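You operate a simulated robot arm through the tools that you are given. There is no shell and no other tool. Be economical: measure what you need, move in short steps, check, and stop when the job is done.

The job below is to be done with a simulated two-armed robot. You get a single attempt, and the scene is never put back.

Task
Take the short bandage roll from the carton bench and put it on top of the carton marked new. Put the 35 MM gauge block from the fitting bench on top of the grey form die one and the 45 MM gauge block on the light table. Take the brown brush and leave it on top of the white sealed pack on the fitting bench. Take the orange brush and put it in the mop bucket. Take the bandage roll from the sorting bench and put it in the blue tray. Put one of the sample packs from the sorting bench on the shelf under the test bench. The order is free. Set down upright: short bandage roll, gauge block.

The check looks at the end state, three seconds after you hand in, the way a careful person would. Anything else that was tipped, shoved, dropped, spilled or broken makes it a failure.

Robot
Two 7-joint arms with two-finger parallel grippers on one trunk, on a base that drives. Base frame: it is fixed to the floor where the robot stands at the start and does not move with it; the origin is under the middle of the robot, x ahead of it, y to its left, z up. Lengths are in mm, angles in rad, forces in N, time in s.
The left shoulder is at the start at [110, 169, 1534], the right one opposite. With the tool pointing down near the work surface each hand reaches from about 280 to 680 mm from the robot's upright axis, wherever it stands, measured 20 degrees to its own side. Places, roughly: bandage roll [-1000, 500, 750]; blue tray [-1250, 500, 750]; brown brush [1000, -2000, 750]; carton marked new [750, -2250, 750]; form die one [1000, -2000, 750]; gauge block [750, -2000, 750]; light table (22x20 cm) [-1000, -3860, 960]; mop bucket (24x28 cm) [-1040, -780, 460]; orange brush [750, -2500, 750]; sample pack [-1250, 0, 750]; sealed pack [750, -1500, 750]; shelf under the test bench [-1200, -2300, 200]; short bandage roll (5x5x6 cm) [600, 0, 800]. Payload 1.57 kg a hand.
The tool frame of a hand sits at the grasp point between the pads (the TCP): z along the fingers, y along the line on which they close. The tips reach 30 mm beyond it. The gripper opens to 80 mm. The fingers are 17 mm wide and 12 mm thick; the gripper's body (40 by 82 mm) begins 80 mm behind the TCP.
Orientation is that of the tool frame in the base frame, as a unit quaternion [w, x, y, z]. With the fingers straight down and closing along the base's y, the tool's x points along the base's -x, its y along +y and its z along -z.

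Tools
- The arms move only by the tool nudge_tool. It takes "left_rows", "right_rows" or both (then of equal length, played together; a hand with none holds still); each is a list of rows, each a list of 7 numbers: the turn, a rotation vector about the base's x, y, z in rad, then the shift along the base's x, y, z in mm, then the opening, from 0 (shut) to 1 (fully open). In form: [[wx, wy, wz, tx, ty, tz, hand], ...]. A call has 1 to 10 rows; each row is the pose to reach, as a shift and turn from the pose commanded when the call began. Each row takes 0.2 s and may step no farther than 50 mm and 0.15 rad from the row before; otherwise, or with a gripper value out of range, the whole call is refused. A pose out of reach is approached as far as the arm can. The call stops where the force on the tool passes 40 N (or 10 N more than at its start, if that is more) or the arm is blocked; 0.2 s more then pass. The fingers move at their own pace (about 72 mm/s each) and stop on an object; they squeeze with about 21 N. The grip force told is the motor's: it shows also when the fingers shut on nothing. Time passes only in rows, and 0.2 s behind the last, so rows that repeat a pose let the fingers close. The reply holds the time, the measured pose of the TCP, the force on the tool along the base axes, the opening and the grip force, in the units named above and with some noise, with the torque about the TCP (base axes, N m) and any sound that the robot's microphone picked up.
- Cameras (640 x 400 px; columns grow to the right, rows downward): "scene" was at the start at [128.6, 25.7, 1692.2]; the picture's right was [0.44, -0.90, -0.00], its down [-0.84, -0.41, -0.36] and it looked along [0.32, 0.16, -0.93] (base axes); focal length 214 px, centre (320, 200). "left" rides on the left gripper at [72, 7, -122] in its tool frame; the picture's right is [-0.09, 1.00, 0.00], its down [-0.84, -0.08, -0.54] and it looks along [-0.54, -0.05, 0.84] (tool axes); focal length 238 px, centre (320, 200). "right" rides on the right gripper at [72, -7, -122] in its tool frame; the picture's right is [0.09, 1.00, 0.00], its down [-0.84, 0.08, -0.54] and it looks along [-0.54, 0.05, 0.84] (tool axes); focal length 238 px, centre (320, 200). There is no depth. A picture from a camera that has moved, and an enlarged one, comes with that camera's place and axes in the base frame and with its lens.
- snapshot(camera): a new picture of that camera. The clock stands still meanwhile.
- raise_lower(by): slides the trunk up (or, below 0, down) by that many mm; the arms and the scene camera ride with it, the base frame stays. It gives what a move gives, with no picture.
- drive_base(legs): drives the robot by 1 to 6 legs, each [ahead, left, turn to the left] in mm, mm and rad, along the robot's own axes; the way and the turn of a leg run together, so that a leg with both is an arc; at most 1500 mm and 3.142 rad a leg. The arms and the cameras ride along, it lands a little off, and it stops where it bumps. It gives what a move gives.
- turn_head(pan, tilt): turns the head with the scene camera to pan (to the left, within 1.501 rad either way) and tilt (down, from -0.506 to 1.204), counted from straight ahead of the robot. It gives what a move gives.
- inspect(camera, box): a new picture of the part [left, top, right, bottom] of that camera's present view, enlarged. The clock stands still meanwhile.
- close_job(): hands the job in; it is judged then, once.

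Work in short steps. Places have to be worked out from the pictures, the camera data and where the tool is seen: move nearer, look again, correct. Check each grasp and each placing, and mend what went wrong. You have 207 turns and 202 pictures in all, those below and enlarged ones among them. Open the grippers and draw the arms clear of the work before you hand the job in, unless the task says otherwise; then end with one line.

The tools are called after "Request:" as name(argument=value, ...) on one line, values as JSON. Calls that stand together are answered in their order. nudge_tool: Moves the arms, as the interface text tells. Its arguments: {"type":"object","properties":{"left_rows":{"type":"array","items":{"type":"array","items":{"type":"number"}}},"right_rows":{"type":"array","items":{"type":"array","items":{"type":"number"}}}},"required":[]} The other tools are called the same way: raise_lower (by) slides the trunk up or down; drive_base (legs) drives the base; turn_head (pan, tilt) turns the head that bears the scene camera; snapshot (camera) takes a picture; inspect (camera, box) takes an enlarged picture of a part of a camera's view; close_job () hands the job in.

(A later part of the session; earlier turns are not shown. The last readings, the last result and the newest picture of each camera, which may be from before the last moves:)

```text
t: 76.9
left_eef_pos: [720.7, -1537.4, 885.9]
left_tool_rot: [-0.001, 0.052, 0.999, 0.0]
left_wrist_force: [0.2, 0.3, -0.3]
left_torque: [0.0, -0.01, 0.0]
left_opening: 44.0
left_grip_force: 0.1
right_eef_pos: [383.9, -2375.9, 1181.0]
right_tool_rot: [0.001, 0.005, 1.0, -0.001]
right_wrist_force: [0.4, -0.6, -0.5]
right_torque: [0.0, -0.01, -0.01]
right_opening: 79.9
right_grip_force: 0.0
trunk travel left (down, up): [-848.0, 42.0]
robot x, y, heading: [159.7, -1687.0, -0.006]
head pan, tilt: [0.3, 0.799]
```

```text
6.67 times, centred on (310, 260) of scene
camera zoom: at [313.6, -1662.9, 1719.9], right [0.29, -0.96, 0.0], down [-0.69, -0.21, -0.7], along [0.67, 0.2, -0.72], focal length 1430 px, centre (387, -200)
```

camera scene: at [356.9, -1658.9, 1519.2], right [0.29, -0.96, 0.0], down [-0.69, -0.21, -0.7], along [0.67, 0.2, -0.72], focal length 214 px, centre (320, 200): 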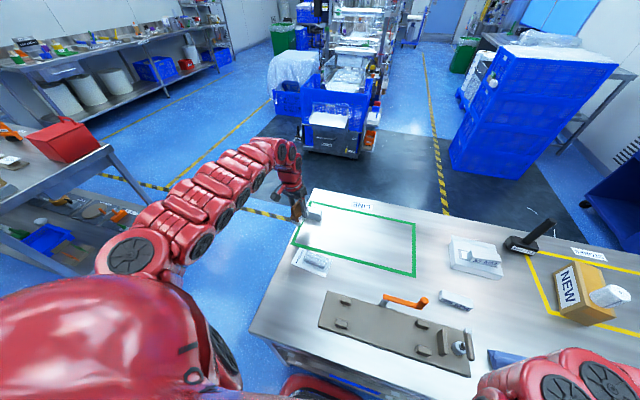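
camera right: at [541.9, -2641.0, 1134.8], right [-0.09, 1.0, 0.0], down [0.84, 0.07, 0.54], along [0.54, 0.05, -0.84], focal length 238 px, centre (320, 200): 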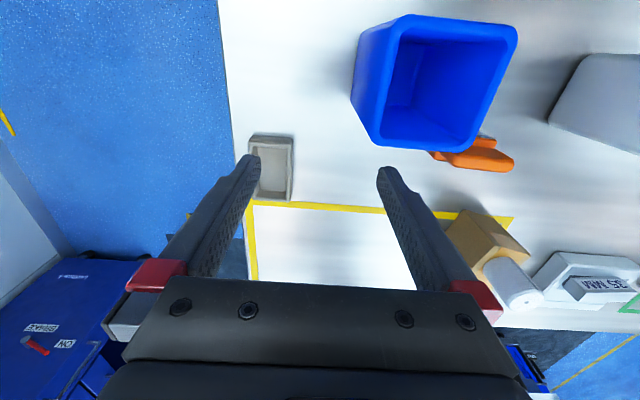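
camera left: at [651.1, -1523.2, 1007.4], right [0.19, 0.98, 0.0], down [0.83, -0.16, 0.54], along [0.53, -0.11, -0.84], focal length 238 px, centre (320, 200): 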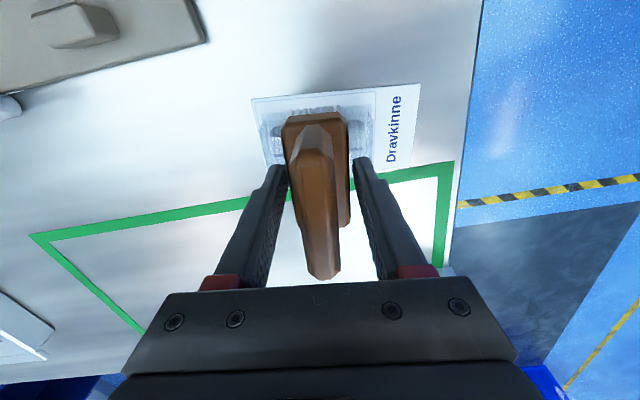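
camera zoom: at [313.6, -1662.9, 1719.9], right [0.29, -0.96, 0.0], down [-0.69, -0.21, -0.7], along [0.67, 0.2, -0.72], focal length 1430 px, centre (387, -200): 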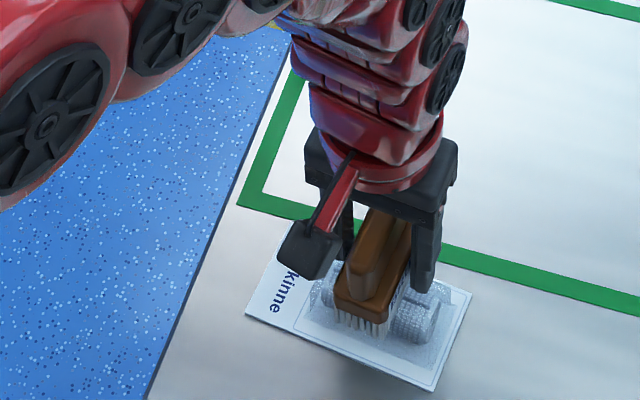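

It stands free between the fingers. Open fully and lift away straight up, then check.

Request:
nudge_tool(left_rows=[[0, 0, 0, 0, 0, 0, 0.8], [0, 0, 0, 0, 0, 0, 1], [0, 0, 0, 0, 0, 0, 1], [0, 0, 0, 0, 0, 15, 1], [0, 0, 0, 10, 0, 45, 1], [0, 0, 0, 30, 0, 85, 1], [0, 0, 0, 50, 0, 120, 1]])

Request:
snapshot(camera="left")

Request:
inspect(camera="scene", box=[250, 200, 350, 290])

```text
t: 78.5
left_eef_pos: [772.2, -1539.5, 1005.6]
left_tool_rot: [0.0, 0.051, 0.999, -0.001]
left_wrist_force: [-0.3, 0.4, 0.8]
left_torque: [0.01, -0.03, -0.04]
left_opening: 80.1
left_grip_force: 0.1
right_eef_pos: [384.2, -2376.6, 1181.9]
right_tool_rot: [0.0, 0.004, 1.0, -0.001]
right_wrist_force: [-0.5, -0.6, 0.5]
right_torque: [-0.02, 0.03, 0.0]
right_opening: 80.0
right_grip_force: 0.1
trunk travel left (down, up): [-848.0, 42.0]
robot x, y, heading: [159.3, -1685.7, -0.006]
head pan, tilt: [0.3, 0.799]
```

```text
137 pictures are left
camera left: at [703.1, -1523.3, 1126.8], right [0.19, 0.98, 0.0], down [0.83, -0.16, 0.54], along [0.53, -0.11, -0.84], focal length 238 px, centre (320, 200)
```

left: 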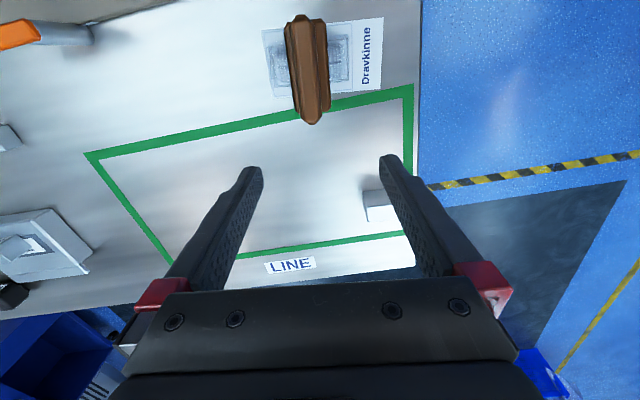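

```text
4.44 times, centred on (300, 245) of scene
camera zoom: at [313.1, -1661.8, 1720.0], right [0.29, -0.96, 0.0], down [-0.69, -0.21, -0.7], along [0.67, 0.2, -0.72], focal length 953 px, centre (409, 0)
```

zoom: 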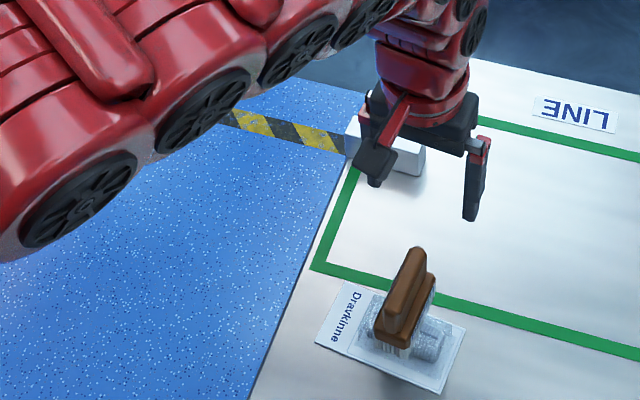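

The brush stands on the pack. Next the 45 block: rotate the left hand by −1.44 rad here, then drive ahead/left.

Request:
nudge_tool(left_rows=[[0, 0, -0.144, 3, 0, 2, 1], [0, 0, -0.288, 6, 0, 4, 1], [0, 0, -0.432, 9, 0, 6, 1], [0, 0, -0.576, 12, 0, 8, 1], [0, 0, -0.72, 15, 0, 10, 1], [0, 0, -0.864, 15, 0, 12, 1], [0, 0, -1.008, 15, 0, 14, 1], [0, 0, -1.152, 15, 0, 16, 1], [0, 0, -1.296, 15, 0, 18, 1], [0, 0, -1.44, 15, 0, 20, 1]])

Request:
drive_base(legs=[[38, 0, 0], [0, 65, 0]])

Request:
snapshot(camera="left")

Request:
inspect(camera="scene", box=[220, 170, 380, 290])

```text
t: 80.7
left_eef_pos: [784.4, -1538.2, 1026.2]
left_tool_rot: [-0.001, 0.698, 0.716, -0.001]
left_wrist_force: [-0.4, 0.5, -0.7]
left_torque: [0.02, 0.0, -0.01]
left_opening: 79.6
left_grip_force: 0.0
right_eef_pos: [384.0, -2376.4, 1181.8]
right_tool_rot: [0.0, 0.004, 1.0, -0.001]
right_wrist_force: [-0.5, 0.1, 0.4]
right_torque: [0.01, 0.01, 0.02]
right_opening: 80.1
right_grip_force: 0.0
trunk travel left (down, up): [-848.0, 42.0]
robot x, y, heading: [161.5, -1684.1, -0.004]
head pan, tilt: [0.3, 0.799]
```

```text
t: 82.2
left_eef_pos: [820.7, -1477.0, 1026.8]
left_tool_rot: [-0.002, 0.697, 0.717, 0.001]
left_wrist_force: [-0.1, -0.4, 0.1]
left_torque: [0.01, -0.02, 0.03]
left_opening: 80.0
left_grip_force: 0.1
right_eef_pos: [421.0, -2314.3, 1179.7]
right_tool_rot: [0.0, 0.004, 1.0, 0.001]
right_wrist_force: [-1.2, -0.5, -0.3]
right_torque: [0.01, -0.01, -0.02]
right_opening: 79.8
right_grip_force: 0.0
trunk travel left (down, up): [-848.0, 42.0]
robot x, y, heading: [197.1, -1621.2, -0.008]
head pan, tilt: [0.3, 0.799]
```

```text
135 pictures are left
camera left: at [826.2, -1403.3, 1148.8], right [1.0, -0.07, 0.0], down [-0.05, -0.84, 0.54], along [-0.04, -0.54, -0.84], focal length 238 px, centre (320, 200)
```

left: 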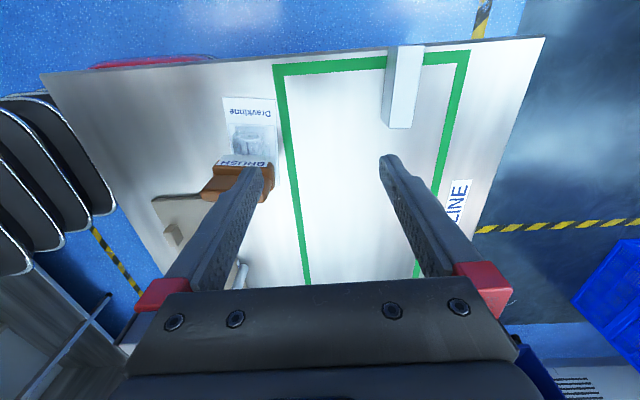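

```text
3.33 times, centred on (300, 230) of scene
camera zoom: at [348.8, -1602.8, 1720.2], right [0.29, -0.96, 0.0], down [-0.69, -0.2, -0.7], along [0.67, 0.2, -0.72], focal length 715 px, centre (387, 100)
```

zoom: 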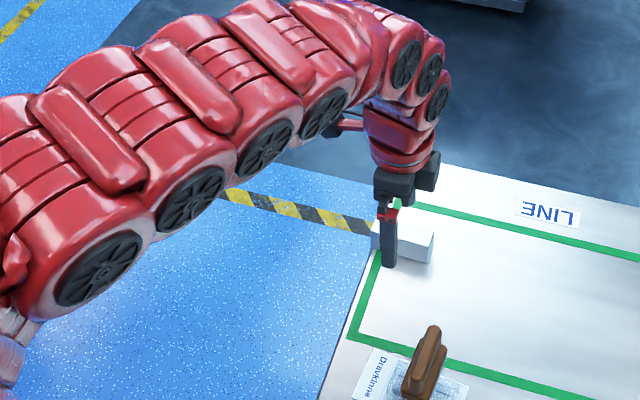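

Zoom on the block to gauge height and position.

Request:
inspect(camera="left", box=[360, 30, 450, 150])

Request:
inspect(camera="scene", box=[300, 210, 340, 240])

```text
3.33 times, centred on (405, 90) of left
camera zoom: at [826.2, -1403.3, 1148.8], right [1.0, -0.07, 0.0], down [-0.05, -0.84, 0.54], along [-0.04, -0.54, -0.84], focal length 794 px, centre (37, 567)
```

zoom: 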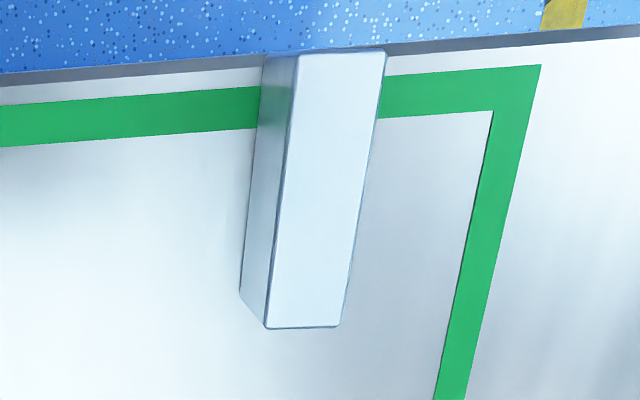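

```text
13.33 times, centred on (320, 225) of scene
camera zoom: at [348.8, -1602.8, 1720.2], right [0.29, -0.96, 0.0], down [-0.69, -0.2, -0.7], along [0.67, 0.2, -0.72], focal length 2860 px, centre (320, -133)
```

zoom: 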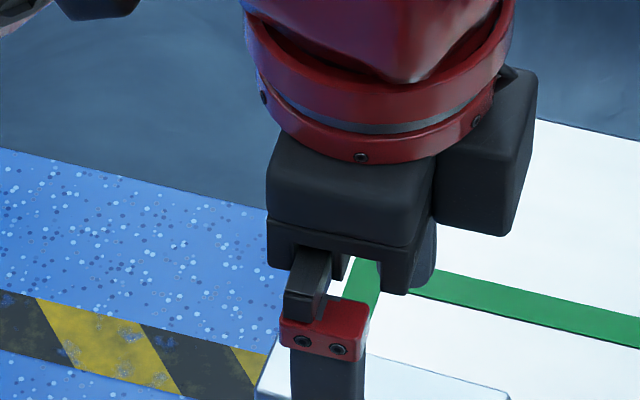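

Block centre (921,-1452), top ≈848 (taller than the 35). Lower the trunk 250 in stages for reach, then go over it.

Request:
nudge_tool(left_rows=[[0, 0, 0, 5, 0, 45, 1], [0, 0, -0.04, 10, 0, 90, 1], [0, 0, -0.04, 15, 0, 130, 1]])

Request:
raise_lower(by=-200)

Request:
nudge_tool(left_rows=[[0, 0, 0, 30, 10, 0, 1], [0, 0, 0, 60, 18, 0, 1], [0, 0, 0, 83, 24, 0, 1], [0, 0, 0, 83, 24, -30, 1]])

```text
t: 83.0
left_eef_pos: [842.6, -1472.2, 1159.7]
left_tool_rot: [-0.002, 0.711, 0.703, -0.002]
left_wrist_force: [-0.5, -0.5, -0.3]
left_torque: [0.01, -0.01, -0.01]
left_opening: 80.0
left_grip_force: 0.0
left hand out of reach, approached as far as the arm can: row 1, 2, 3
right_eef_pos: [421.8, -2308.4, 1184.1]
right_tool_rot: [0.0, 0.004, 1.0, -0.002]
right_wrist_force: [0.4, 0.9, 0.0]
right_torque: [-0.04, 0.0, 0.0]
right_opening: 80.0
right_grip_force: 0.1
trunk travel left (down, up): [-848.0, 42.0]
robot x, y, heading: [195.1, -1622.4, -0.013]
head pan, tilt: [0.3, 0.799]
```

```text
t: 85.2
left_eef_pos: [842.4, -1474.1, 960.3]
left_tool_rot: [-0.002, 0.712, 0.702, -0.001]
left_wrist_force: [0.2, 0.8, 0.2]
left_torque: [0.02, 0.01, -0.02]
left_opening: 79.7
left_grip_force: 0.2
right_eef_pos: [422.4, -2311.3, 982.5]
right_tool_rot: [0.0, 0.005, 1.0, -0.002]
right_wrist_force: [0.0, 0.6, -0.6]
right_torque: [-0.03, 0.0, -0.02]
right_opening: 79.9
right_grip_force: 0.1
trunk travel left (down, up): [-648.0, 242.0]
robot x, y, heading: [197.7, -1619.5, -0.01]
head pan, tilt: [0.3, 0.799]
```

```text
t: 86.2
left_eef_pos: [924.5, -1450.5, 928.6]
left_tool_rot: [-0.004, 0.711, 0.703, -0.002]
left_wrist_force: [0.4, -0.3, -0.1]
left_torque: [0.0, 0.01, 0.01]
left_opening: 80.0
left_grip_force: 0.1
right_eef_pos: [422.2, -2310.3, 982.7]
right_tool_rot: [-0.001, 0.004, 1.0, -0.002]
right_wrist_force: [0.5, 0.6, 0.0]
right_torque: [-0.03, -0.01, -0.02]
right_opening: 80.0
right_grip_force: 0.1
trunk travel left (down, up): [-648.0, 242.0]
robot x, y, heading: [195.3, -1621.9, -0.007]
head pan, tilt: [0.3, 0.799]
```

Reached (924,-1450,929). Look before descending.

Request:
snapshot(camera="left")

```text
131 pictures are left
camera left: at [934.3, -1376.6, 1050.2], right [0.99, -0.1, -0.01], down [-0.08, -0.84, 0.54], along [-0.06, -0.54, -0.84], focal length 238 px, centre (320, 200)
```

left: 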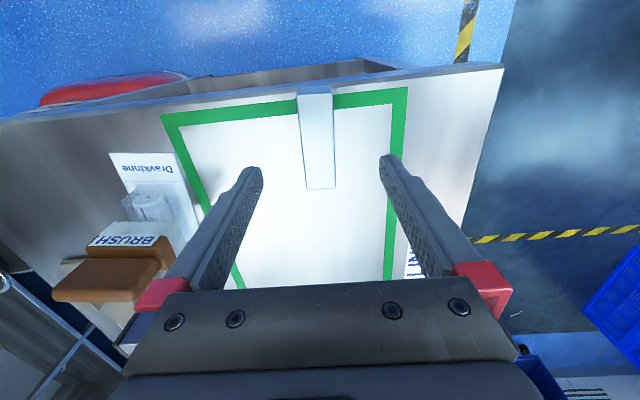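

Well centred. Descend to z 843 and close.

Request:
nudge_tool(left_rows=[[0, 0, 0, -1, 0, -40, 1], [0, 0, 0, -1, 0, -70, 1], [0, 0, 0, -1, 0, -86, 1], [0, 0, 0, -1, 0, -86, 0], [0, 0, 0, -1, 0, -86, 0], [0, 0, 0, -1, 0, -86, 0], [0, 0, 0, -1, 0, -86, 0]])

Request:
snapshot(camera="left")

```text
t: 87.8
left_eef_pos: [916.2, -1450.4, 844.0]
left_tool_rot: [-0.002, 0.711, 0.703, 0.0]
left_wrist_force: [0.5, 1.5, -0.3]
left_torque: [-0.07, -0.04, 0.04]
left_opening: 29.8
left_grip_force: 21.2
left hand out of reach, approached as far as the arm can: row 2, 3, 4, 5, 6, 7
right_eef_pos: [423.0, -2311.0, 982.6]
right_tool_rot: [-0.001, 0.005, 1.0, -0.001]
right_wrist_force: [-0.2, -0.3, 0.3]
right_torque: [-0.03, 0.01, -0.02]
right_opening: 79.9
right_grip_force: 0.0
trunk travel left (down, up): [-648.0, 242.0]
robot x, y, heading: [196.2, -1623.7, -0.012]
head pan, tilt: [0.3, 0.799]
```

```text
130 pictures are left
camera left: at [925.2, -1376.8, 966.4], right [0.99, -0.1, 0.0], down [-0.09, -0.84, 0.54], along [-0.06, -0.54, -0.84], focal length 238 px, centre (320, 200)
```

left: 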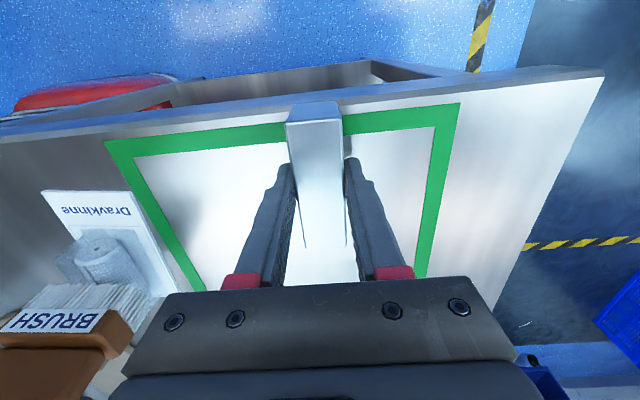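

Gripped at 29.8 mm. Lift and pull back.

Request:
nudge_tool(left_rows=[[0, 0, 0, 0, 0, 40, 0], [0, 0, 0, 0, 0, 85, 0], [0, 0, 0, -15, 0, 125, 0], [0, 0, 0, -40, 0, 160, 0], [0, 0, 0, -65, 0, 195, 0]])

Request:
snapshot(camera="left")

Request:
snapshot(camera="scene")

```text
t: 89.0
left_eef_pos: [850.9, -1449.5, 1042.3]
left_tool_rot: [-0.003, 0.712, 0.703, 0.0]
left_wrist_force: [-0.6, 0.1, -2.2]
left_torque: [0.0, -0.03, 0.01]
left_opening: 29.7
left_grip_force: 20.9
right_eef_pos: [420.3, -2311.4, 982.0]
right_tool_rot: [0.001, 0.005, 1.0, 0.0]
right_wrist_force: [-0.3, 0.9, -0.6]
right_torque: [0.0, -0.07, -0.01]
right_opening: 79.8
right_grip_force: 0.1
trunk travel left (down, up): [-648.0, 242.0]
robot x, y, heading: [195.6, -1621.5, -0.008]
head pan, tilt: [0.3, 0.799]
```

```text
129 pictures are left
camera left: at [861.4, -1376.4, 1165.7], right [0.99, -0.11, 0.0], down [-0.09, -0.84, 0.54], along [-0.06, -0.54, -0.84], focal length 238 px, centre (320, 200)
```

left: 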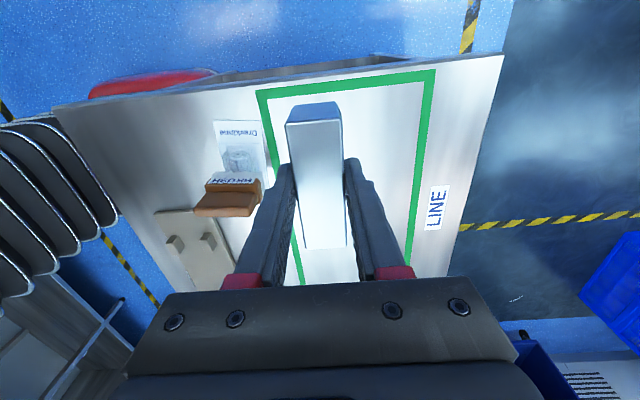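

```text
128 pictures are left
camera scene: at [349.8, -1597.5, 1520.1], right [0.29, -0.96, 0.0], down [-0.69, -0.21, -0.7], along [0.67, 0.2, -0.72], focal length 214 px, centre (320, 200)
```

scene: 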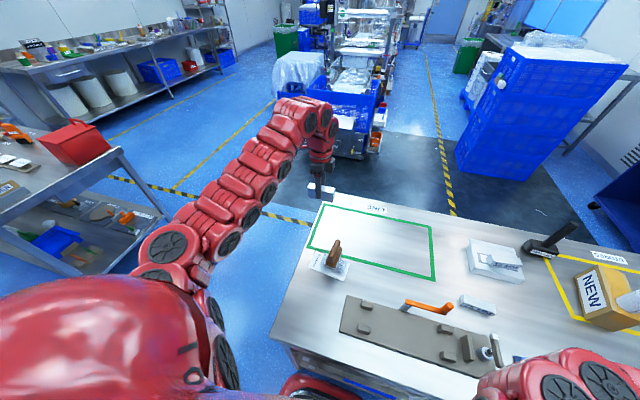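

Raise the trunk 150 and drive right to reach the orange brush with the right hand.

Request:
raise_lower(by=150)

Request:
drive_base(legs=[[-30, 0, 0], [0, -665, 0]])

Request:
turn_head(pan=-0.35, tilt=0.9)

Request:
snapshot(camera="scene")

Request:
snapshot(camera="right")

```text
t: 90.7
left_eef_pos: [853.5, -1449.4, 1192.6]
left_tool_rot: [-0.003, 0.712, 0.702, -0.001]
left_wrist_force: [-0.5, -0.4, -2.9]
left_torque: [0.0, -0.01, 0.01]
left_opening: 29.7
left_grip_force: 21.3
right_eef_pos: [423.7, -2312.1, 1131.3]
right_tool_rot: [-0.001, 0.004, 1.0, -0.001]
right_wrist_force: [0.3, 0.3, 0.3]
right_torque: [-0.01, -0.01, -0.02]
right_opening: 79.9
right_grip_force: 0.1
trunk travel left (down, up): [-798.0, 92.0]
robot x, y, heading: [193.7, -1619.3, -0.012]
head pan, tilt: [0.3, 0.799]
```

```text
t: 94.8
left_eef_pos: [818.3, -2110.5, 1193.7]
left_tool_rot: [-0.003, 0.712, 0.703, -0.002]
left_wrist_force: [0.4, -0.5, -3.2]
left_torque: [-0.01, 0.04, -0.01]
left_opening: 29.6
left_grip_force: 21.1
right_eef_pos: [385.1, -2972.4, 1133.0]
right_tool_rot: [-0.001, 0.005, 1.0, -0.001]
right_wrist_force: [-0.5, -0.3, -0.1]
right_torque: [0.02, 0.04, 0.0]
right_opening: 79.8
right_grip_force: 0.0
trunk travel left (down, up): [-798.0, 92.0]
robot x, y, heading: [158.8, -2278.1, -0.01]
head pan, tilt: [0.3, 0.799]
```

```text
t: 95.9
left_eef_pos: [818.0, -2110.0, 1192.0]
left_tool_rot: [-0.003, 0.712, 0.702, -0.001]
left_wrist_force: [0.3, -0.4, -3.4]
left_torque: [0.0, 0.0, -0.03]
left_opening: 29.6
left_grip_force: 20.8
right_eef_pos: [385.2, -2972.0, 1132.1]
right_tool_rot: [-0.001, 0.005, 1.0, -0.001]
right_wrist_force: [0.5, -0.4, -0.2]
right_torque: [0.0, -0.04, 0.0]
right_opening: 80.0
right_grip_force: 0.1
trunk travel left (down, up): [-798.0, 92.0]
robot x, y, heading: [159.3, -2280.9, -0.007]
head pan, tilt: [-0.351, 0.901]
```

```text
127 pictures are left
camera scene: at [309.3, -2308.2, 1662.0], right [-0.35, -0.94, 0.0], down [-0.73, 0.28, -0.62], along [0.58, -0.22, -0.78], focal length 214 px, centre (320, 200)
```

scene: 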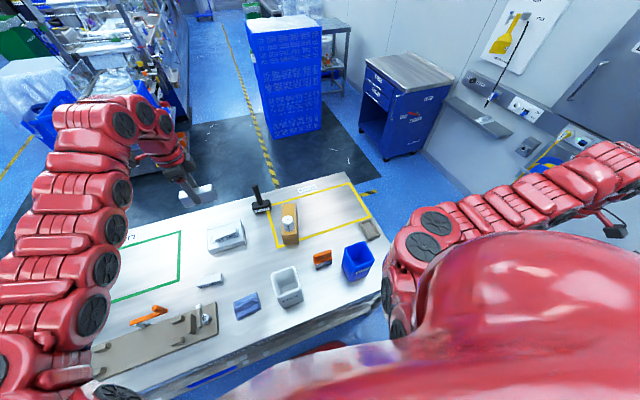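

```text
126 pictures are left
camera right: at [313.1, -2978.5, 1253.4], right [-0.08, 1.0, 0.0], down [0.84, 0.07, 0.54], along [0.54, 0.04, -0.84], focal length 238 px, centre (320, 200)
```

right: 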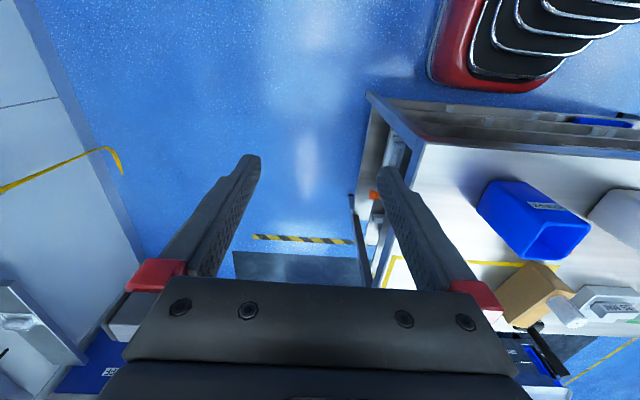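

Zoom on the orange brush.

Request:
inspect(camera="scene", box=[260, 220, 390, 310])

```text
4.44 times, centred on (325, 265) of scene
camera zoom: at [309.3, -2308.2, 1662.0], right [-0.35, -0.94, 0.0], down [-0.73, 0.28, -0.62], along [0.58, -0.22, -0.78], focal length 953 px, centre (298, -89)
```

zoom: 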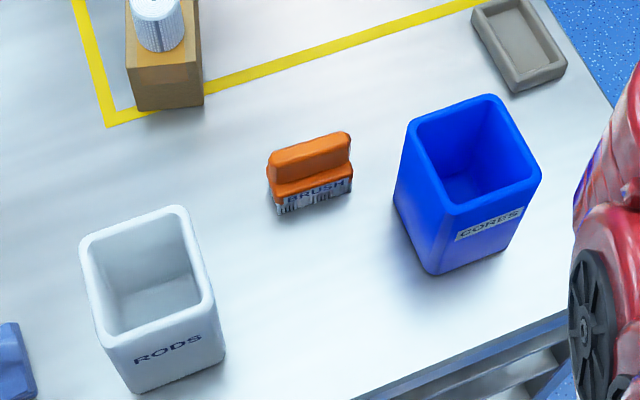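

Brush at about (640,-2445), ridge along y. I back the base 100 mm, then bring the right hand in, turning it +1.5 rad.

Request:
drive_base(legs=[[-100, 0, 0]])

Request:
nudge_tool(right_rows=[[0, 0, 0, 35, 20, 0, 1], [0, 0, 0.1, 70, 50, 0, 1], [0, 0, 0.2, 105, 80, 0, 1], [0, 0, 0.3, 140, 110, 0, 1], [0, 0, 0.45, 170, 145, 0, 1], [0, 0, 0.6, 200, 180, 0, 1], [0, 0, 0.75, 230, 215, 0, 1], [0, 0, 0.9, 260, 250, 0, 1], [0, 0, 1.05, 285, 290, 0, 1], [0, 0, 1.2, 310, 330, 0, 1]])

```text
t: 97.0
left_eef_pos: [721.7, -2110.8, 1192.1]
left_tool_rot: [-0.002, 0.712, 0.702, -0.002]
left_wrist_force: [-0.1, 0.0, -3.0]
left_torque: [0.02, 0.0, -0.01]
left_opening: 29.7
left_grip_force: 21.4
right_eef_pos: [287.7, -2972.2, 1132.7]
right_tool_rot: [-0.001, 0.006, 1.0, -0.001]
right_wrist_force: [0.3, 0.1, -0.7]
right_torque: [-0.01, -0.02, 0.01]
right_opening: 80.1
right_grip_force: 0.0
trunk travel left (down, up): [-798.0, 92.0]
robot x, y, heading: [61.0, -2279.8, -0.011]
head pan, tilt: [-0.351, 0.901]
```

```text
t: 99.2
left_eef_pos: [719.8, -2108.6, 1194.2]
left_tool_rot: [-0.001, 0.713, 0.701, -0.002]
left_wrist_force: [0.5, 0.1, -3.7]
left_torque: [-0.04, 0.01, 0.02]
left_opening: 29.5
left_grip_force: 20.8
right_eef_pos: [673.3, -2632.8, 1090.5]
right_tool_rot: [0.003, -0.419, 0.908, -0.012]
right_wrist_force: [-0.4, -1.5, -0.5]
right_torque: [0.12, -0.1, -0.02]
right_opening: 80.2
right_grip_force: 0.1
right hand out of reach, approached as far as the arm can: row 1, 2, 3, 4, 5, 6, 7, 8, 9, 10
trunk travel left (down, up): [-798.0, 92.0]
robot x, y, heading: [62.9, -2283.9, -0.014]
head pan, tilt: [-0.351, 0.901]
```

Continue to above the brush, finishing the turn.

Request:
nudge_tool(right_rows=[[0, 0, 0.13, -5, 40, -10, 1], [0, 0, 0.26, -10, 80, -20, 1], [0, 0, 0.39, -15, 120, -30, 1], [0, 0, 0.52, -20, 155, -40, 1], [0, 0, 0.636, -28, 188, -60, 1], [0, 0, 0.636, -33, 188, -95, 1], [0, 0, 0.636, -33, 188, -130, 1]])

Request:
snapshot(camera="right")

```text
t: 100.8
left_eef_pos: [720.9, -2110.6, 1191.3]
left_tool_rot: [-0.002, 0.713, 0.702, -0.001]
left_wrist_force: [0.0, 0.7, -3.5]
left_torque: [0.01, 0.03, -0.01]
left_opening: 29.7
left_grip_force: 21.1
right_eef_pos: [642.9, -2441.8, 959.5]
right_tool_rot: [0.006, -0.684, 0.729, -0.008]
right_wrist_force: [0.4, 1.1, -0.1]
right_torque: [0.01, 0.05, 0.01]
right_opening: 80.1
right_grip_force: 0.1
right hand out of reach, approached as far as the arm can: row 1, 2, 3, 4, 5
trunk travel left (down, up): [-798.0, 92.0]
robot x, y, heading: [60.8, -2282.8, -0.014]
head pan, tilt: [-0.351, 0.901]
```

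```text
124 pictures are left
camera right: at [642.8, -2515.6, 1080.9], right [-1.0, -0.03, -0.02], down [-0.04, 0.84, 0.54], along [0.0, 0.54, -0.84], focal length 238 px, centre (320, 200)
```

right: 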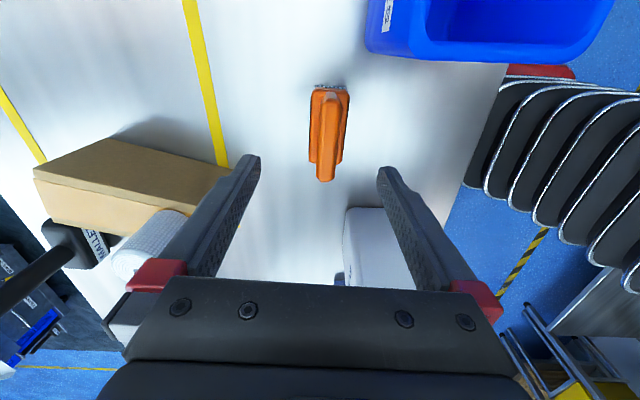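

Brush centred at (638,-2440). Adjust and descend to z 848, then close.

Request:
nudge_tool(right_rows=[[0, 0, 0.03, -5, 2, -35, 1], [0, 0, 0.03, -5, 2, -75, 1], [0, 0, 0.03, -5, 2, -111, 1], [0, 0, 0.03, -5, 2, -111, 0], [0, 0, 0.03, -5, 2, -111, 0], [0, 0, 0.03, -5, 2, -111, 0], [0, 0, 0.03, -5, 2, -111, 0]])

Request:
snapshot(camera="right")

```text
t: 102.4
left_eef_pos: [720.5, -2110.7, 1192.8]
left_tool_rot: [-0.002, 0.712, 0.702, -0.001]
left_wrist_force: [0.2, -0.5, -3.4]
left_torque: [0.02, 0.0, 0.0]
left_opening: 29.6
left_grip_force: 20.7
right_eef_pos: [641.0, -2443.6, 849.3]
right_tool_rot: [0.007, -0.696, 0.718, -0.007]
right_wrist_force: [-0.6, 0.0, 0.4]
right_torque: [0.0, 0.04, -0.01]
right_opening: 35.4
right_grip_force: 20.7
trunk travel left (down, up): [-798.0, 92.0]
robot x, y, heading: [62.0, -2279.7, -0.01]
head pan, tilt: [-0.351, 0.901]
```

```text
123 pictures are left
camera right: at [642.3, -2517.6, 970.8], right [-1.0, -0.06, -0.02], down [-0.06, 0.84, 0.54], along [-0.01, 0.54, -0.84], focal length 238 px, centre (320, 200)
```

right: 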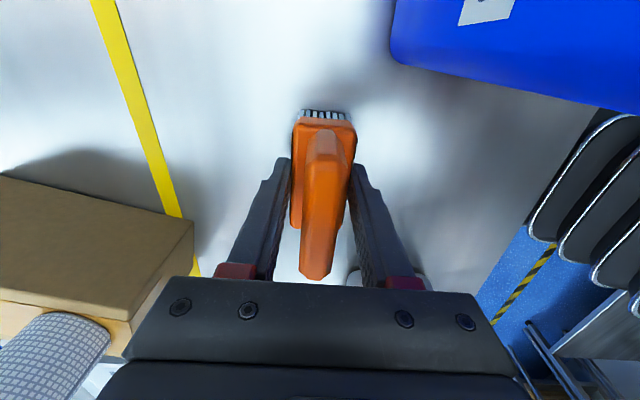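

Gripped. Lift to about z 1000 checking for drift.

Request:
nudge_tool(right_rows=[[0, 0, 0, 0, 0, 45, 0], [0, 0, 0, 0, 0, 90, 0], [0, 0, 0, 0, 0, 125, 0], [0, 0, 0, 0, 0, 150, 0]])

```text
t: 103.4
left_eef_pos: [721.0, -2112.0, 1192.6]
left_tool_rot: [-0.003, 0.713, 0.702, -0.001]
left_wrist_force: [-0.2, 0.5, -3.3]
left_torque: [0.0, 0.02, 0.02]
left_opening: 30.0
left_grip_force: 21.0
right_eef_pos: [637.2, -2441.9, 996.7]
right_tool_rot: [0.01, -0.694, 0.72, -0.009]
right_wrist_force: [-0.1, -0.7, -1.6]
right_torque: [-0.01, -0.01, -0.02]
right_opening: 35.4
right_grip_force: 21.0
trunk travel left (down, up): [-798.0, 92.0]
robot x, y, heading: [63.6, -2280.6, -0.006]
head pan, tilt: [-0.351, 0.901]
```

Raise the trunk 90, back off ~110 and turn right 90° to look along the aisle toward the light table.

Request:
raise_lower(by=90)

Request:
drive_base(legs=[[-130, 0, 0], [0, 0, -1.571]])

Request:
turn_head(pan=-0.5, tilt=0.5)

Request:
snapshot(camera="scene")

```text
t: 104.7
left_eef_pos: [720.9, -2110.3, 1282.8]
left_tool_rot: [-0.002, 0.712, 0.702, -0.001]
left_wrist_force: [-0.2, 0.0, -2.8]
left_torque: [-0.01, 0.03, 0.01]
left_opening: 30.0
left_grip_force: 21.0
right_eef_pos: [636.1, -2441.7, 1086.4]
right_tool_rot: [0.008, -0.695, 0.719, -0.007]
right_wrist_force: [0.3, -0.6, -0.1]
right_torque: [0.0, 0.0, 0.04]
right_opening: 35.0
right_grip_force: 21.3
trunk travel left (down, up): [-888.0, 2.0]
robot x, y, heading: [63.4, -2282.7, -0.011]
head pan, tilt: [-0.351, 0.901]
```

```text
t: 109.7
left_eef_pos: [118.1, -2935.4, 1282.1]
left_tool_rot: [-0.003, 1.0, 0.0, 0.001]
left_wrist_force: [0.6, 0.8, -4.6]
left_torque: [0.0, -0.02, -0.03]
left_opening: 30.0
left_grip_force: 21.1
right_eef_pos: [-213.7, -2857.1, 1086.0]
right_tool_rot: [0.001, 0.008, 1.0, -0.011]
right_wrist_force: [0.4, -0.1, -0.9]
right_torque: [0.02, -0.03, 0.0]
right_opening: 35.4
right_grip_force: 20.7
trunk travel left (down, up): [-888.0, 2.0]
robot x, y, heading: [-62.1, -2278.8, -1.564]
head pan, tilt: [-0.351, 0.901]
```

```text
t: 110.5
left_eef_pos: [118.9, -2936.2, 1283.5]
left_tool_rot: [-0.002, 1.0, -0.001, 0.001]
left_wrist_force: [-0.2, -0.2, -4.8]
left_torque: [0.0, -0.03, 0.01]
left_opening: 29.5
left_grip_force: 20.8
right_eef_pos: [-212.9, -2857.0, 1086.2]
right_tool_rot: [0.001, 0.009, 1.0, -0.01]
right_wrist_force: [0.7, -0.5, -1.2]
right_torque: [-0.03, 0.01, -0.01]
right_opening: 35.6
right_grip_force: 21.2
trunk travel left (down, up): [-888.0, 2.0]
robot x, y, heading: [-60.8, -2279.1, -1.56]
head pan, tilt: [-0.499, 0.499]
```

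```text
122 pictures are left
camera scene: at [-106.4, -2439.8, 1785.7], right [-0.88, 0.47, 0.0], down [0.23, 0.42, -0.88], along [-0.42, -0.77, -0.48], focal length 214 px, centre (320, 200)
```

scene: 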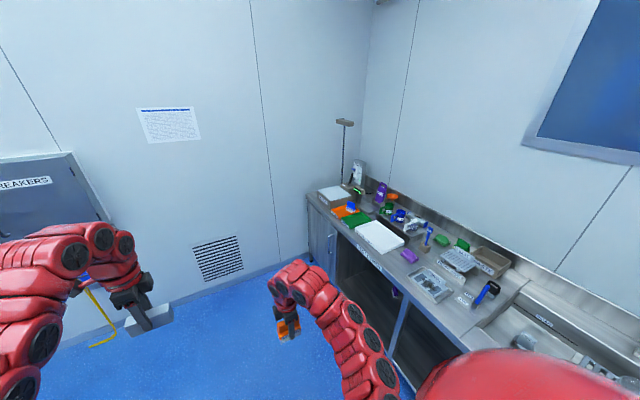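

Zoom on the counter to identify the light table.

Request:
inspect(camera="scene", box=[300, 170, 440, 270])

Request:
turn_head(pan=-1.2, tilt=0.6)

Request:
snapshot(camera="scene")

```text
4.00 times, centred on (370, 220) of scene
camera zoom: at [-106.4, -2439.8, 1785.7], right [-0.88, 0.47, 0.0], down [0.23, 0.42, -0.88], along [-0.42, -0.77, -0.48], focal length 858 px, centre (120, 120)
```

zoom: 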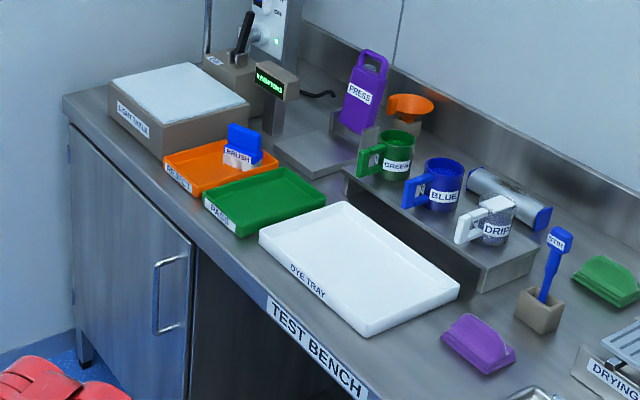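

```text
t: 111.6
left_eef_pos: [119.8, -2935.6, 1282.5]
left_tool_rot: [-0.002, 1.0, 0.0, 0.0]
left_wrist_force: [-0.1, 0.7, -3.4]
left_torque: [0.02, 0.02, 0.02]
left_opening: 29.9
left_grip_force: 20.8
right_eef_pos: [-212.9, -2857.0, 1085.9]
right_tool_rot: [0.0, 0.008, 1.0, -0.012]
right_wrist_force: [-1.0, -1.0, -1.7]
right_torque: [-0.02, -0.04, -0.01]
right_opening: 35.2
right_grip_force: 20.9
trunk travel left (down, up): [-888.0, 2.0]
robot x, y, heading: [-57.8, -2279.7, -1.569]
head pan, tilt: [-1.201, 0.6]
```

```text
120 pictures are left
camera scene: at [-145.5, -2392.2, 1776.8], right [-0.37, 0.93, 0.0], down [0.53, 0.21, -0.83], along [-0.77, -0.3, -0.56], focal length 214 px, centre (320, 200)
```

scene: 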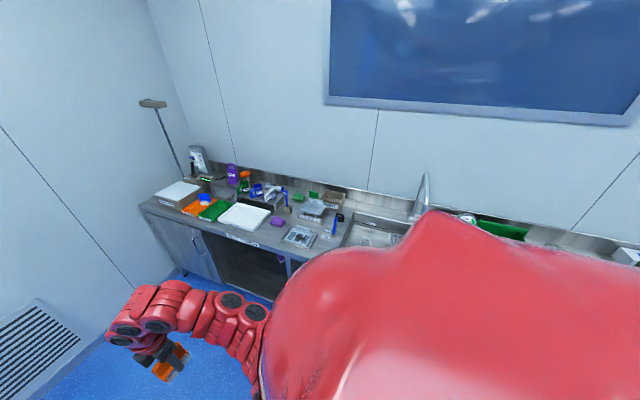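

The light table is at the far end of the test bench. Turn right another 90° to face −x, then strafe left down the aisle.

Request:
drive_base(legs=[[0, 0, -1.571], [0, 1400, 0]])

Request:
turn_head(pan=0.2, tilt=0.7)

Request:
snapshot(camera="scene")

```text
t: 122.1
left_eef_pos: [-699.6, -3798.6, 1282.4]
left_tool_rot: [0.001, -0.705, 0.709, -0.003]
left_wrist_force: [-0.2, 0.2, -4.8]
left_torque: [0.01, 0.01, -0.02]
left_opening: 29.5
left_grip_force: 21.0
right_eef_pos: [-620.2, -3466.3, 1085.4]
right_tool_rot: [-0.007, 0.715, 0.699, -0.008]
right_wrist_force: [0.1, 0.6, -1.6]
right_torque: [0.0, 0.01, 0.01]
right_opening: 35.3
right_grip_force: 21.0
trunk travel left (down, up): [-888.0, 2.0]
robot x, y, heading: [-42.0, -3622.1, 3.141]
head pan, tilt: [-1.201, 0.6]
```

```text
t: 123.6
left_eef_pos: [-700.5, -3798.7, 1281.5]
left_tool_rot: [0.001, -0.705, 0.709, -0.002]
left_wrist_force: [0.4, -0.2, -3.3]
left_torque: [-0.02, 0.02, -0.01]
left_opening: 29.6
left_grip_force: 21.0
right_eef_pos: [-620.2, -3467.0, 1085.2]
right_tool_rot: [-0.008, 0.716, 0.698, -0.009]
right_wrist_force: [-0.1, 0.2, -1.6]
right_torque: [0.04, 0.02, 0.0]
right_opening: 35.6
right_grip_force: 20.9
trunk travel left (down, up): [-888.0, 2.0]
robot x, y, heading: [-43.4, -3621.4, 3.139]
head pan, tilt: [0.201, 0.7]
```

```text
119 pictures are left
camera scene: at [-209.2, -3637.4, 1768.1], right [-0.2, 0.98, 0.0], down [0.63, 0.13, -0.76], along [-0.75, -0.15, -0.64], focal length 214 px, centre (320, 200)
```

scene: 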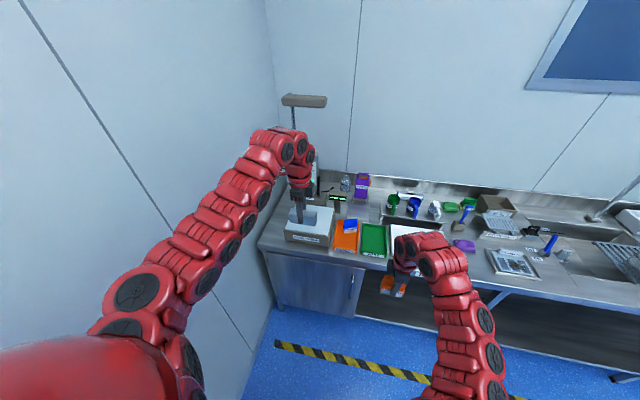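

Zoom on the light table region.

Request:
inspect(camera="scene", box=[255, 160, 395, 265])

Request:
snapshot(camera="left")

```text
3.81 times, centred on (325, 212) of scene
camera zoom: at [-209.2, -3637.4, 1768.1], right [-0.2, 0.98, 0.0], down [0.63, 0.13, -0.76], along [-0.75, -0.15, -0.64], focal length 817 px, centre (301, 152)
```

zoom: 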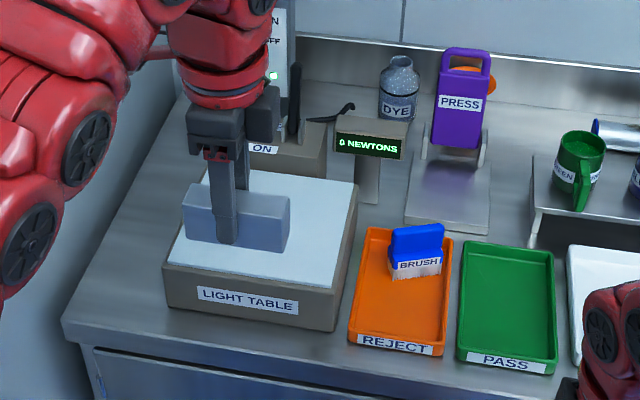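

```text
117 pictures are left
camera left: at [-706.6, -3868.7, 1404.2], right [-1.0, 0.1, 0.0], down [0.08, 0.84, 0.54], along [0.06, 0.54, -0.84], focal length 238 px, centre (320, 200)
```

left: 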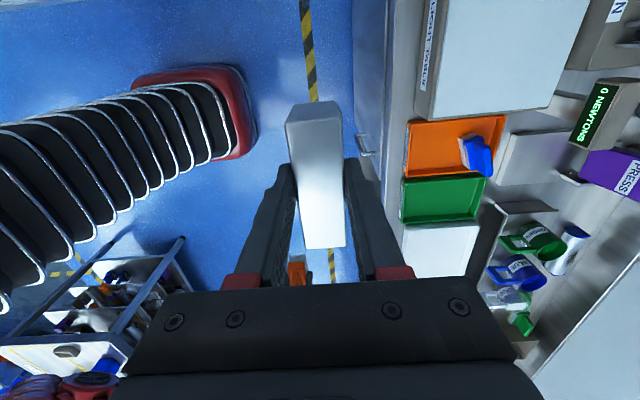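

Light table centre ≈(-1000,-3843), top ≈960. Drive ahead ~285 and left 45.

Request:
drive_base(legs=[[0, 45, 0], [200, 0, 0], [83, 0, 0]])

Request:
snapshot(camera="left")

Request:
snapshot(camera="scene")

```text
t: 126.4
left_eef_pos: [-980.4, -3843.4, 1284.7]
left_tool_rot: [0.0, -0.704, 0.71, -0.001]
left_wrist_force: [-0.1, 0.3, -3.4]
left_torque: [-0.03, 0.0, -0.02]
left_opening: 29.5
left_grip_force: 20.8
right_eef_pos: [-900.4, -3511.9, 1087.9]
right_tool_rot: [-0.008, 0.716, 0.698, -0.01]
right_wrist_force: [0.5, 0.3, -0.4]
right_torque: [0.01, 0.05, -0.02]
right_opening: 35.6
right_grip_force: 20.6
trunk travel left (down, up): [-888.0, 2.0]
robot x, y, heading: [-328.7, -3667.7, 3.139]
head pan, tilt: [0.201, 0.7]
```

```text
116 pictures are left
camera left: at [-987.1, -3914.4, 1405.9], right [-1.0, 0.1, 0.0], down [0.08, 0.84, 0.54], along [0.06, 0.54, -0.84], focal length 238 px, centre (320, 200)
```

left: 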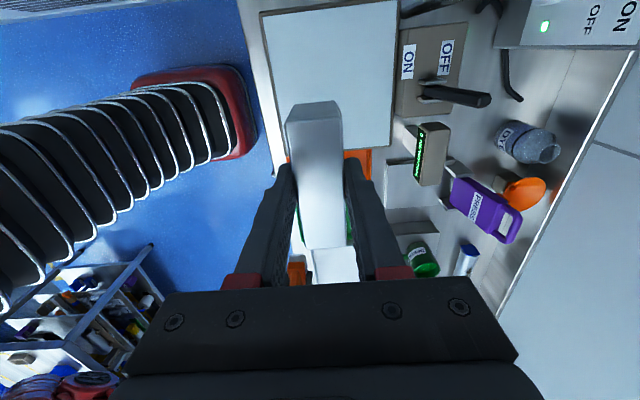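

```text
115 pictures are left
camera scene: at [-488.7, -3683.2, 1768.6], right [-0.2, 0.98, 0.0], down [0.63, 0.13, -0.77], along [-0.75, -0.15, -0.64], focal length 214 px, centre (320, 200)
```

scene: 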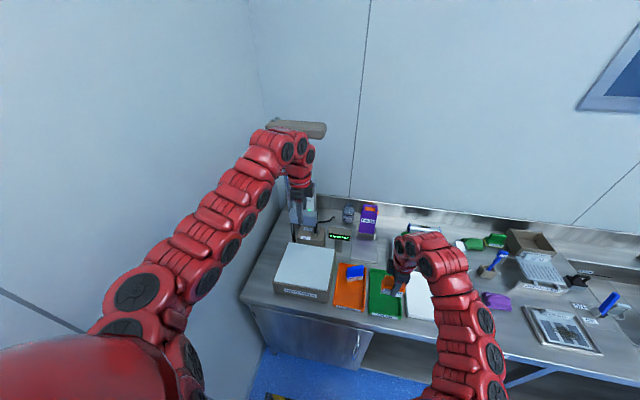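

Hand is over the table centre. Descend to z 1060.

Request:
nudge_tool(left_rows=[[0, 0, 0, 0, 0, -45, 0], [0, 0, 0, 0, 0, -90, 0], [0, 0, 0, 0, 0, -135, 0], [0, 0, 0, -5, 0, -180, 0], [0, 0, 0, -8, 0, -220, 0]])

Request:
snapshot(camera="left")

Request:
inspect(camera="scene", box=[230, 180, 380, 300])

```text
t: 127.6
left_eef_pos: [-993.5, -3844.1, 1061.5]
left_tool_rot: [0.001, -0.705, 0.709, -0.002]
left_wrist_force: [-0.5, -0.3, -3.9]
left_torque: [0.02, -0.01, 0.0]
left_opening: 29.8
left_grip_force: 20.4
right_eef_pos: [-904.0, -3512.4, 1086.2]
right_tool_rot: [-0.007, 0.716, 0.698, -0.009]
right_wrist_force: [0.0, 0.5, -1.0]
right_torque: [0.0, -0.02, 0.01]
right_opening: 35.4
right_grip_force: 21.4
trunk travel left (down, up): [-888.0, 2.0]
robot x, y, heading: [-328.0, -3664.8, 3.136]
head pan, tilt: [0.201, 0.7]
```

```text
114 pictures are left
camera left: at [-1000.3, -3914.3, 1183.4], right [-1.0, 0.1, -0.01], down [0.08, 0.84, 0.54], along [0.06, 0.54, -0.84], focal length 238 px, centre (320, 200)
```

left: 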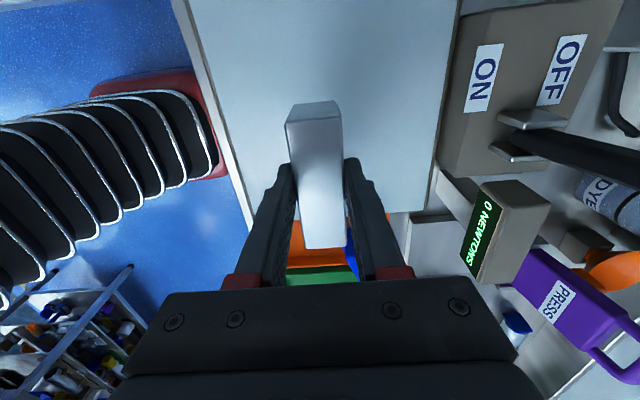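

```text
3.33 times, centred on (305, 240) of scene
camera zoom: at [-494.0, -3683.0, 1768.0], right [-0.2, 0.98, 0.0], down [0.63, 0.13, -0.76], along [-0.75, -0.15, -0.65], focal length 715 px, centre (370, 67)
```

zoom: 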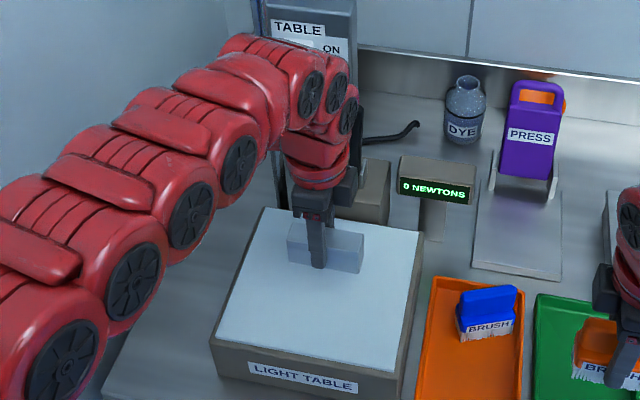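

Descend to contact (expected ~1004).

Request:
nudge_tool(left_rows=[[0, 0, 0, 0, 0, -30, 0], [0, 0, 0, 0, 0, -48, 0], [0, 0, 0, 0, 0, -54, 0], [0, 0, 0, 0, 0, -57, 0]])

```text
t: 128.6
left_eef_pos: [-991.6, -3842.9, 1006.6]
left_tool_rot: [0.002, -0.705, 0.71, -0.002]
left_wrist_force: [-0.4, 1.4, -2.4]
left_torque: [-0.02, -0.02, 0.0]
left_opening: 29.9
left_grip_force: 20.6
right_eef_pos: [-903.8, -3512.1, 1086.1]
right_tool_rot: [-0.008, 0.716, 0.698, -0.009]
right_wrist_force: [0.3, 0.1, -1.5]
right_torque: [-0.01, -0.02, 0.02]
right_opening: 35.3
right_grip_force: 21.2
trunk travel left (down, up): [-888.0, 2.0]
robot x, y, heading: [-325.0, -3667.3, 3.141]
head pan, tilt: [0.201, 0.7]
```

Request:
nudge_tool(left_rows=[[0, 0, 0, 0, 0, -4, 0], [0, 0, 0, 0, 0, -7, 0]])

```text
t: 129.2
left_eef_pos: [-992.7, -3843.6, 999.4]
left_tool_rot: [0.0, -0.705, 0.709, -0.003]
left_wrist_force: [-0.8, 0.4, -3.4]
left_torque: [0.0, 0.01, 0.04]
left_opening: 29.9
left_grip_force: 21.3
right_eef_pos: [-903.9, -3512.8, 1085.6]
right_tool_rot: [-0.007, 0.716, 0.698, -0.009]
right_wrist_force: [0.2, -0.2, -1.0]
right_torque: [0.0, 0.04, -0.03]
right_opening: 35.5
right_grip_force: 20.9
trunk travel left (down, up): [-888.0, 2.0]
robot x, y, heading: [-325.9, -3667.2, 3.141]
head pan, tilt: [0.201, 0.7]
```

No contact yet at 999; keep lowering in small steps while watching.

Request:
nudge_tool(left_rows=[[0, 0, 0, 0, 0, -3, 0], [0, 0, 0, 0, 0, -6, 0]])

Request:
inspect(camera="scene", box=[270, 215, 340, 280])

```text
t: 129.8
left_eef_pos: [-992.5, -3845.1, 995.5]
left_tool_rot: [0.0, -0.705, 0.71, -0.001]
left_wrist_force: [-2.3, -0.7, 4.9]
left_torque: [0.21, 0.15, 0.13]
left_opening: 29.9
left_grip_force: 21.0
right_eef_pos: [-902.9, -3512.3, 1085.5]
right_tool_rot: [-0.007, 0.715, 0.699, -0.01]
right_wrist_force: [0.5, -0.9, -0.4]
right_torque: [0.0, -0.05, -0.03]
right_opening: 35.4
right_grip_force: 21.3
trunk travel left (down, up): [-888.0, 2.0]
robot x, y, heading: [-327.1, -3667.2, 3.145]
head pan, tilt: [0.201, 0.7]
```

```text
6.15 times, centred on (305, 248) of scene
camera zoom: at [-491.1, -3683.3, 1768.4], right [-0.2, 0.98, 0.0], down [0.63, 0.13, -0.77], along [-0.75, -0.15, -0.64], focal length 1320 px, centre (412, -92)
```

zoom: 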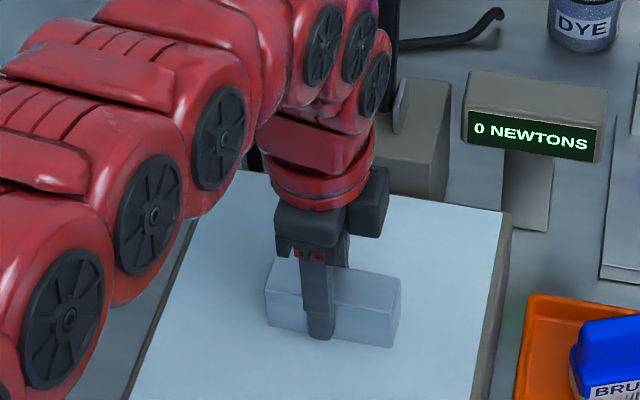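

Contact beginning. Down 1 mm more, open, and lift.

Request:
nudge_tool(left_rows=[[0, 0, 0, 0, 0, -1, 0], [0, 0, 0, 0, 0, -1, 0.5], [0, 0, 0, 0, 0, -1, 1], [0, 0, 0, 0, 0, -1, 1], [0, 0, 0, 0, 0, 30, 1], [0, 0, 0, 0, 0, 75, 1], [0, 0, 0, 0, 0, 120, 1], [0, 0, 0, 0, 0, 160, 1]])

Request:
snapshot(camera="left")

Request:
inspect(camera="scene", box=[250, 200, 360, 300])

```text
t: 131.6
left_eef_pos: [-993.8, -3844.8, 1154.3]
left_tool_rot: [0.002, -0.705, 0.709, -0.003]
left_wrist_force: [-0.2, -0.1, -0.2]
left_torque: [0.05, 0.01, 0.02]
left_opening: 80.2
left_grip_force: 0.1
right_eef_pos: [-902.9, -3511.9, 1086.8]
right_tool_rot: [-0.008, 0.716, 0.698, -0.009]
right_wrist_force: [0.7, -0.1, -1.0]
right_torque: [0.02, -0.02, 0.01]
right_opening: 35.5
right_grip_force: 20.9
trunk travel left (down, up): [-888.0, 2.0]
robot x, y, heading: [-326.8, -3667.3, 3.142]
head pan, tilt: [0.201, 0.7]
```

```text
111 pictures are left
camera left: at [-1000.5, -3914.9, 1275.6], right [-1.0, 0.1, 0.0], down [0.08, 0.84, 0.54], along [0.06, 0.54, -0.84], focal length 238 px, centre (320, 200)
```

left: 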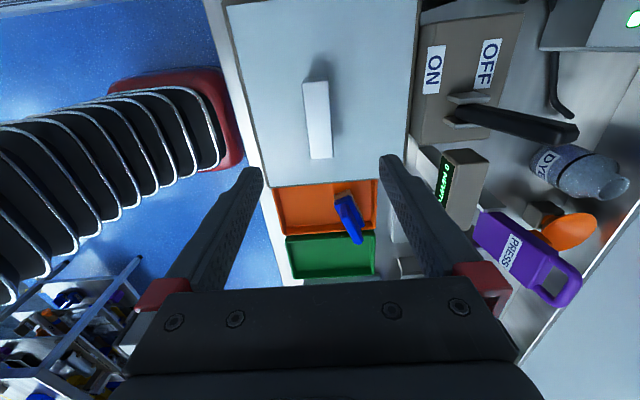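

```text
4.00 times, centred on (305, 250) of scene
camera zoom: at [-491.6, -3683.4, 1768.2], right [-0.2, 0.98, 0.0], down [0.63, 0.13, -0.77], along [-0.75, -0.15, -0.64], focal length 858 px, centre (380, 0)
```

zoom: 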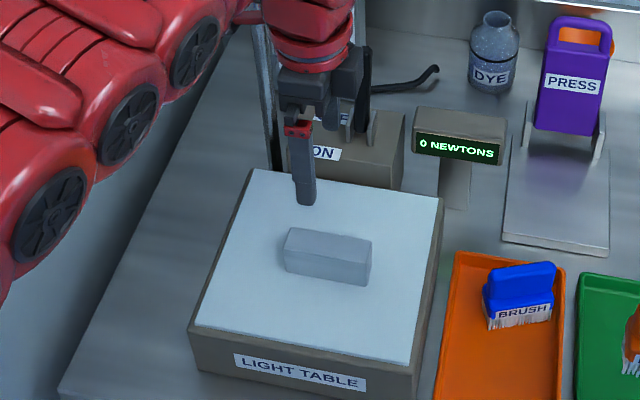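

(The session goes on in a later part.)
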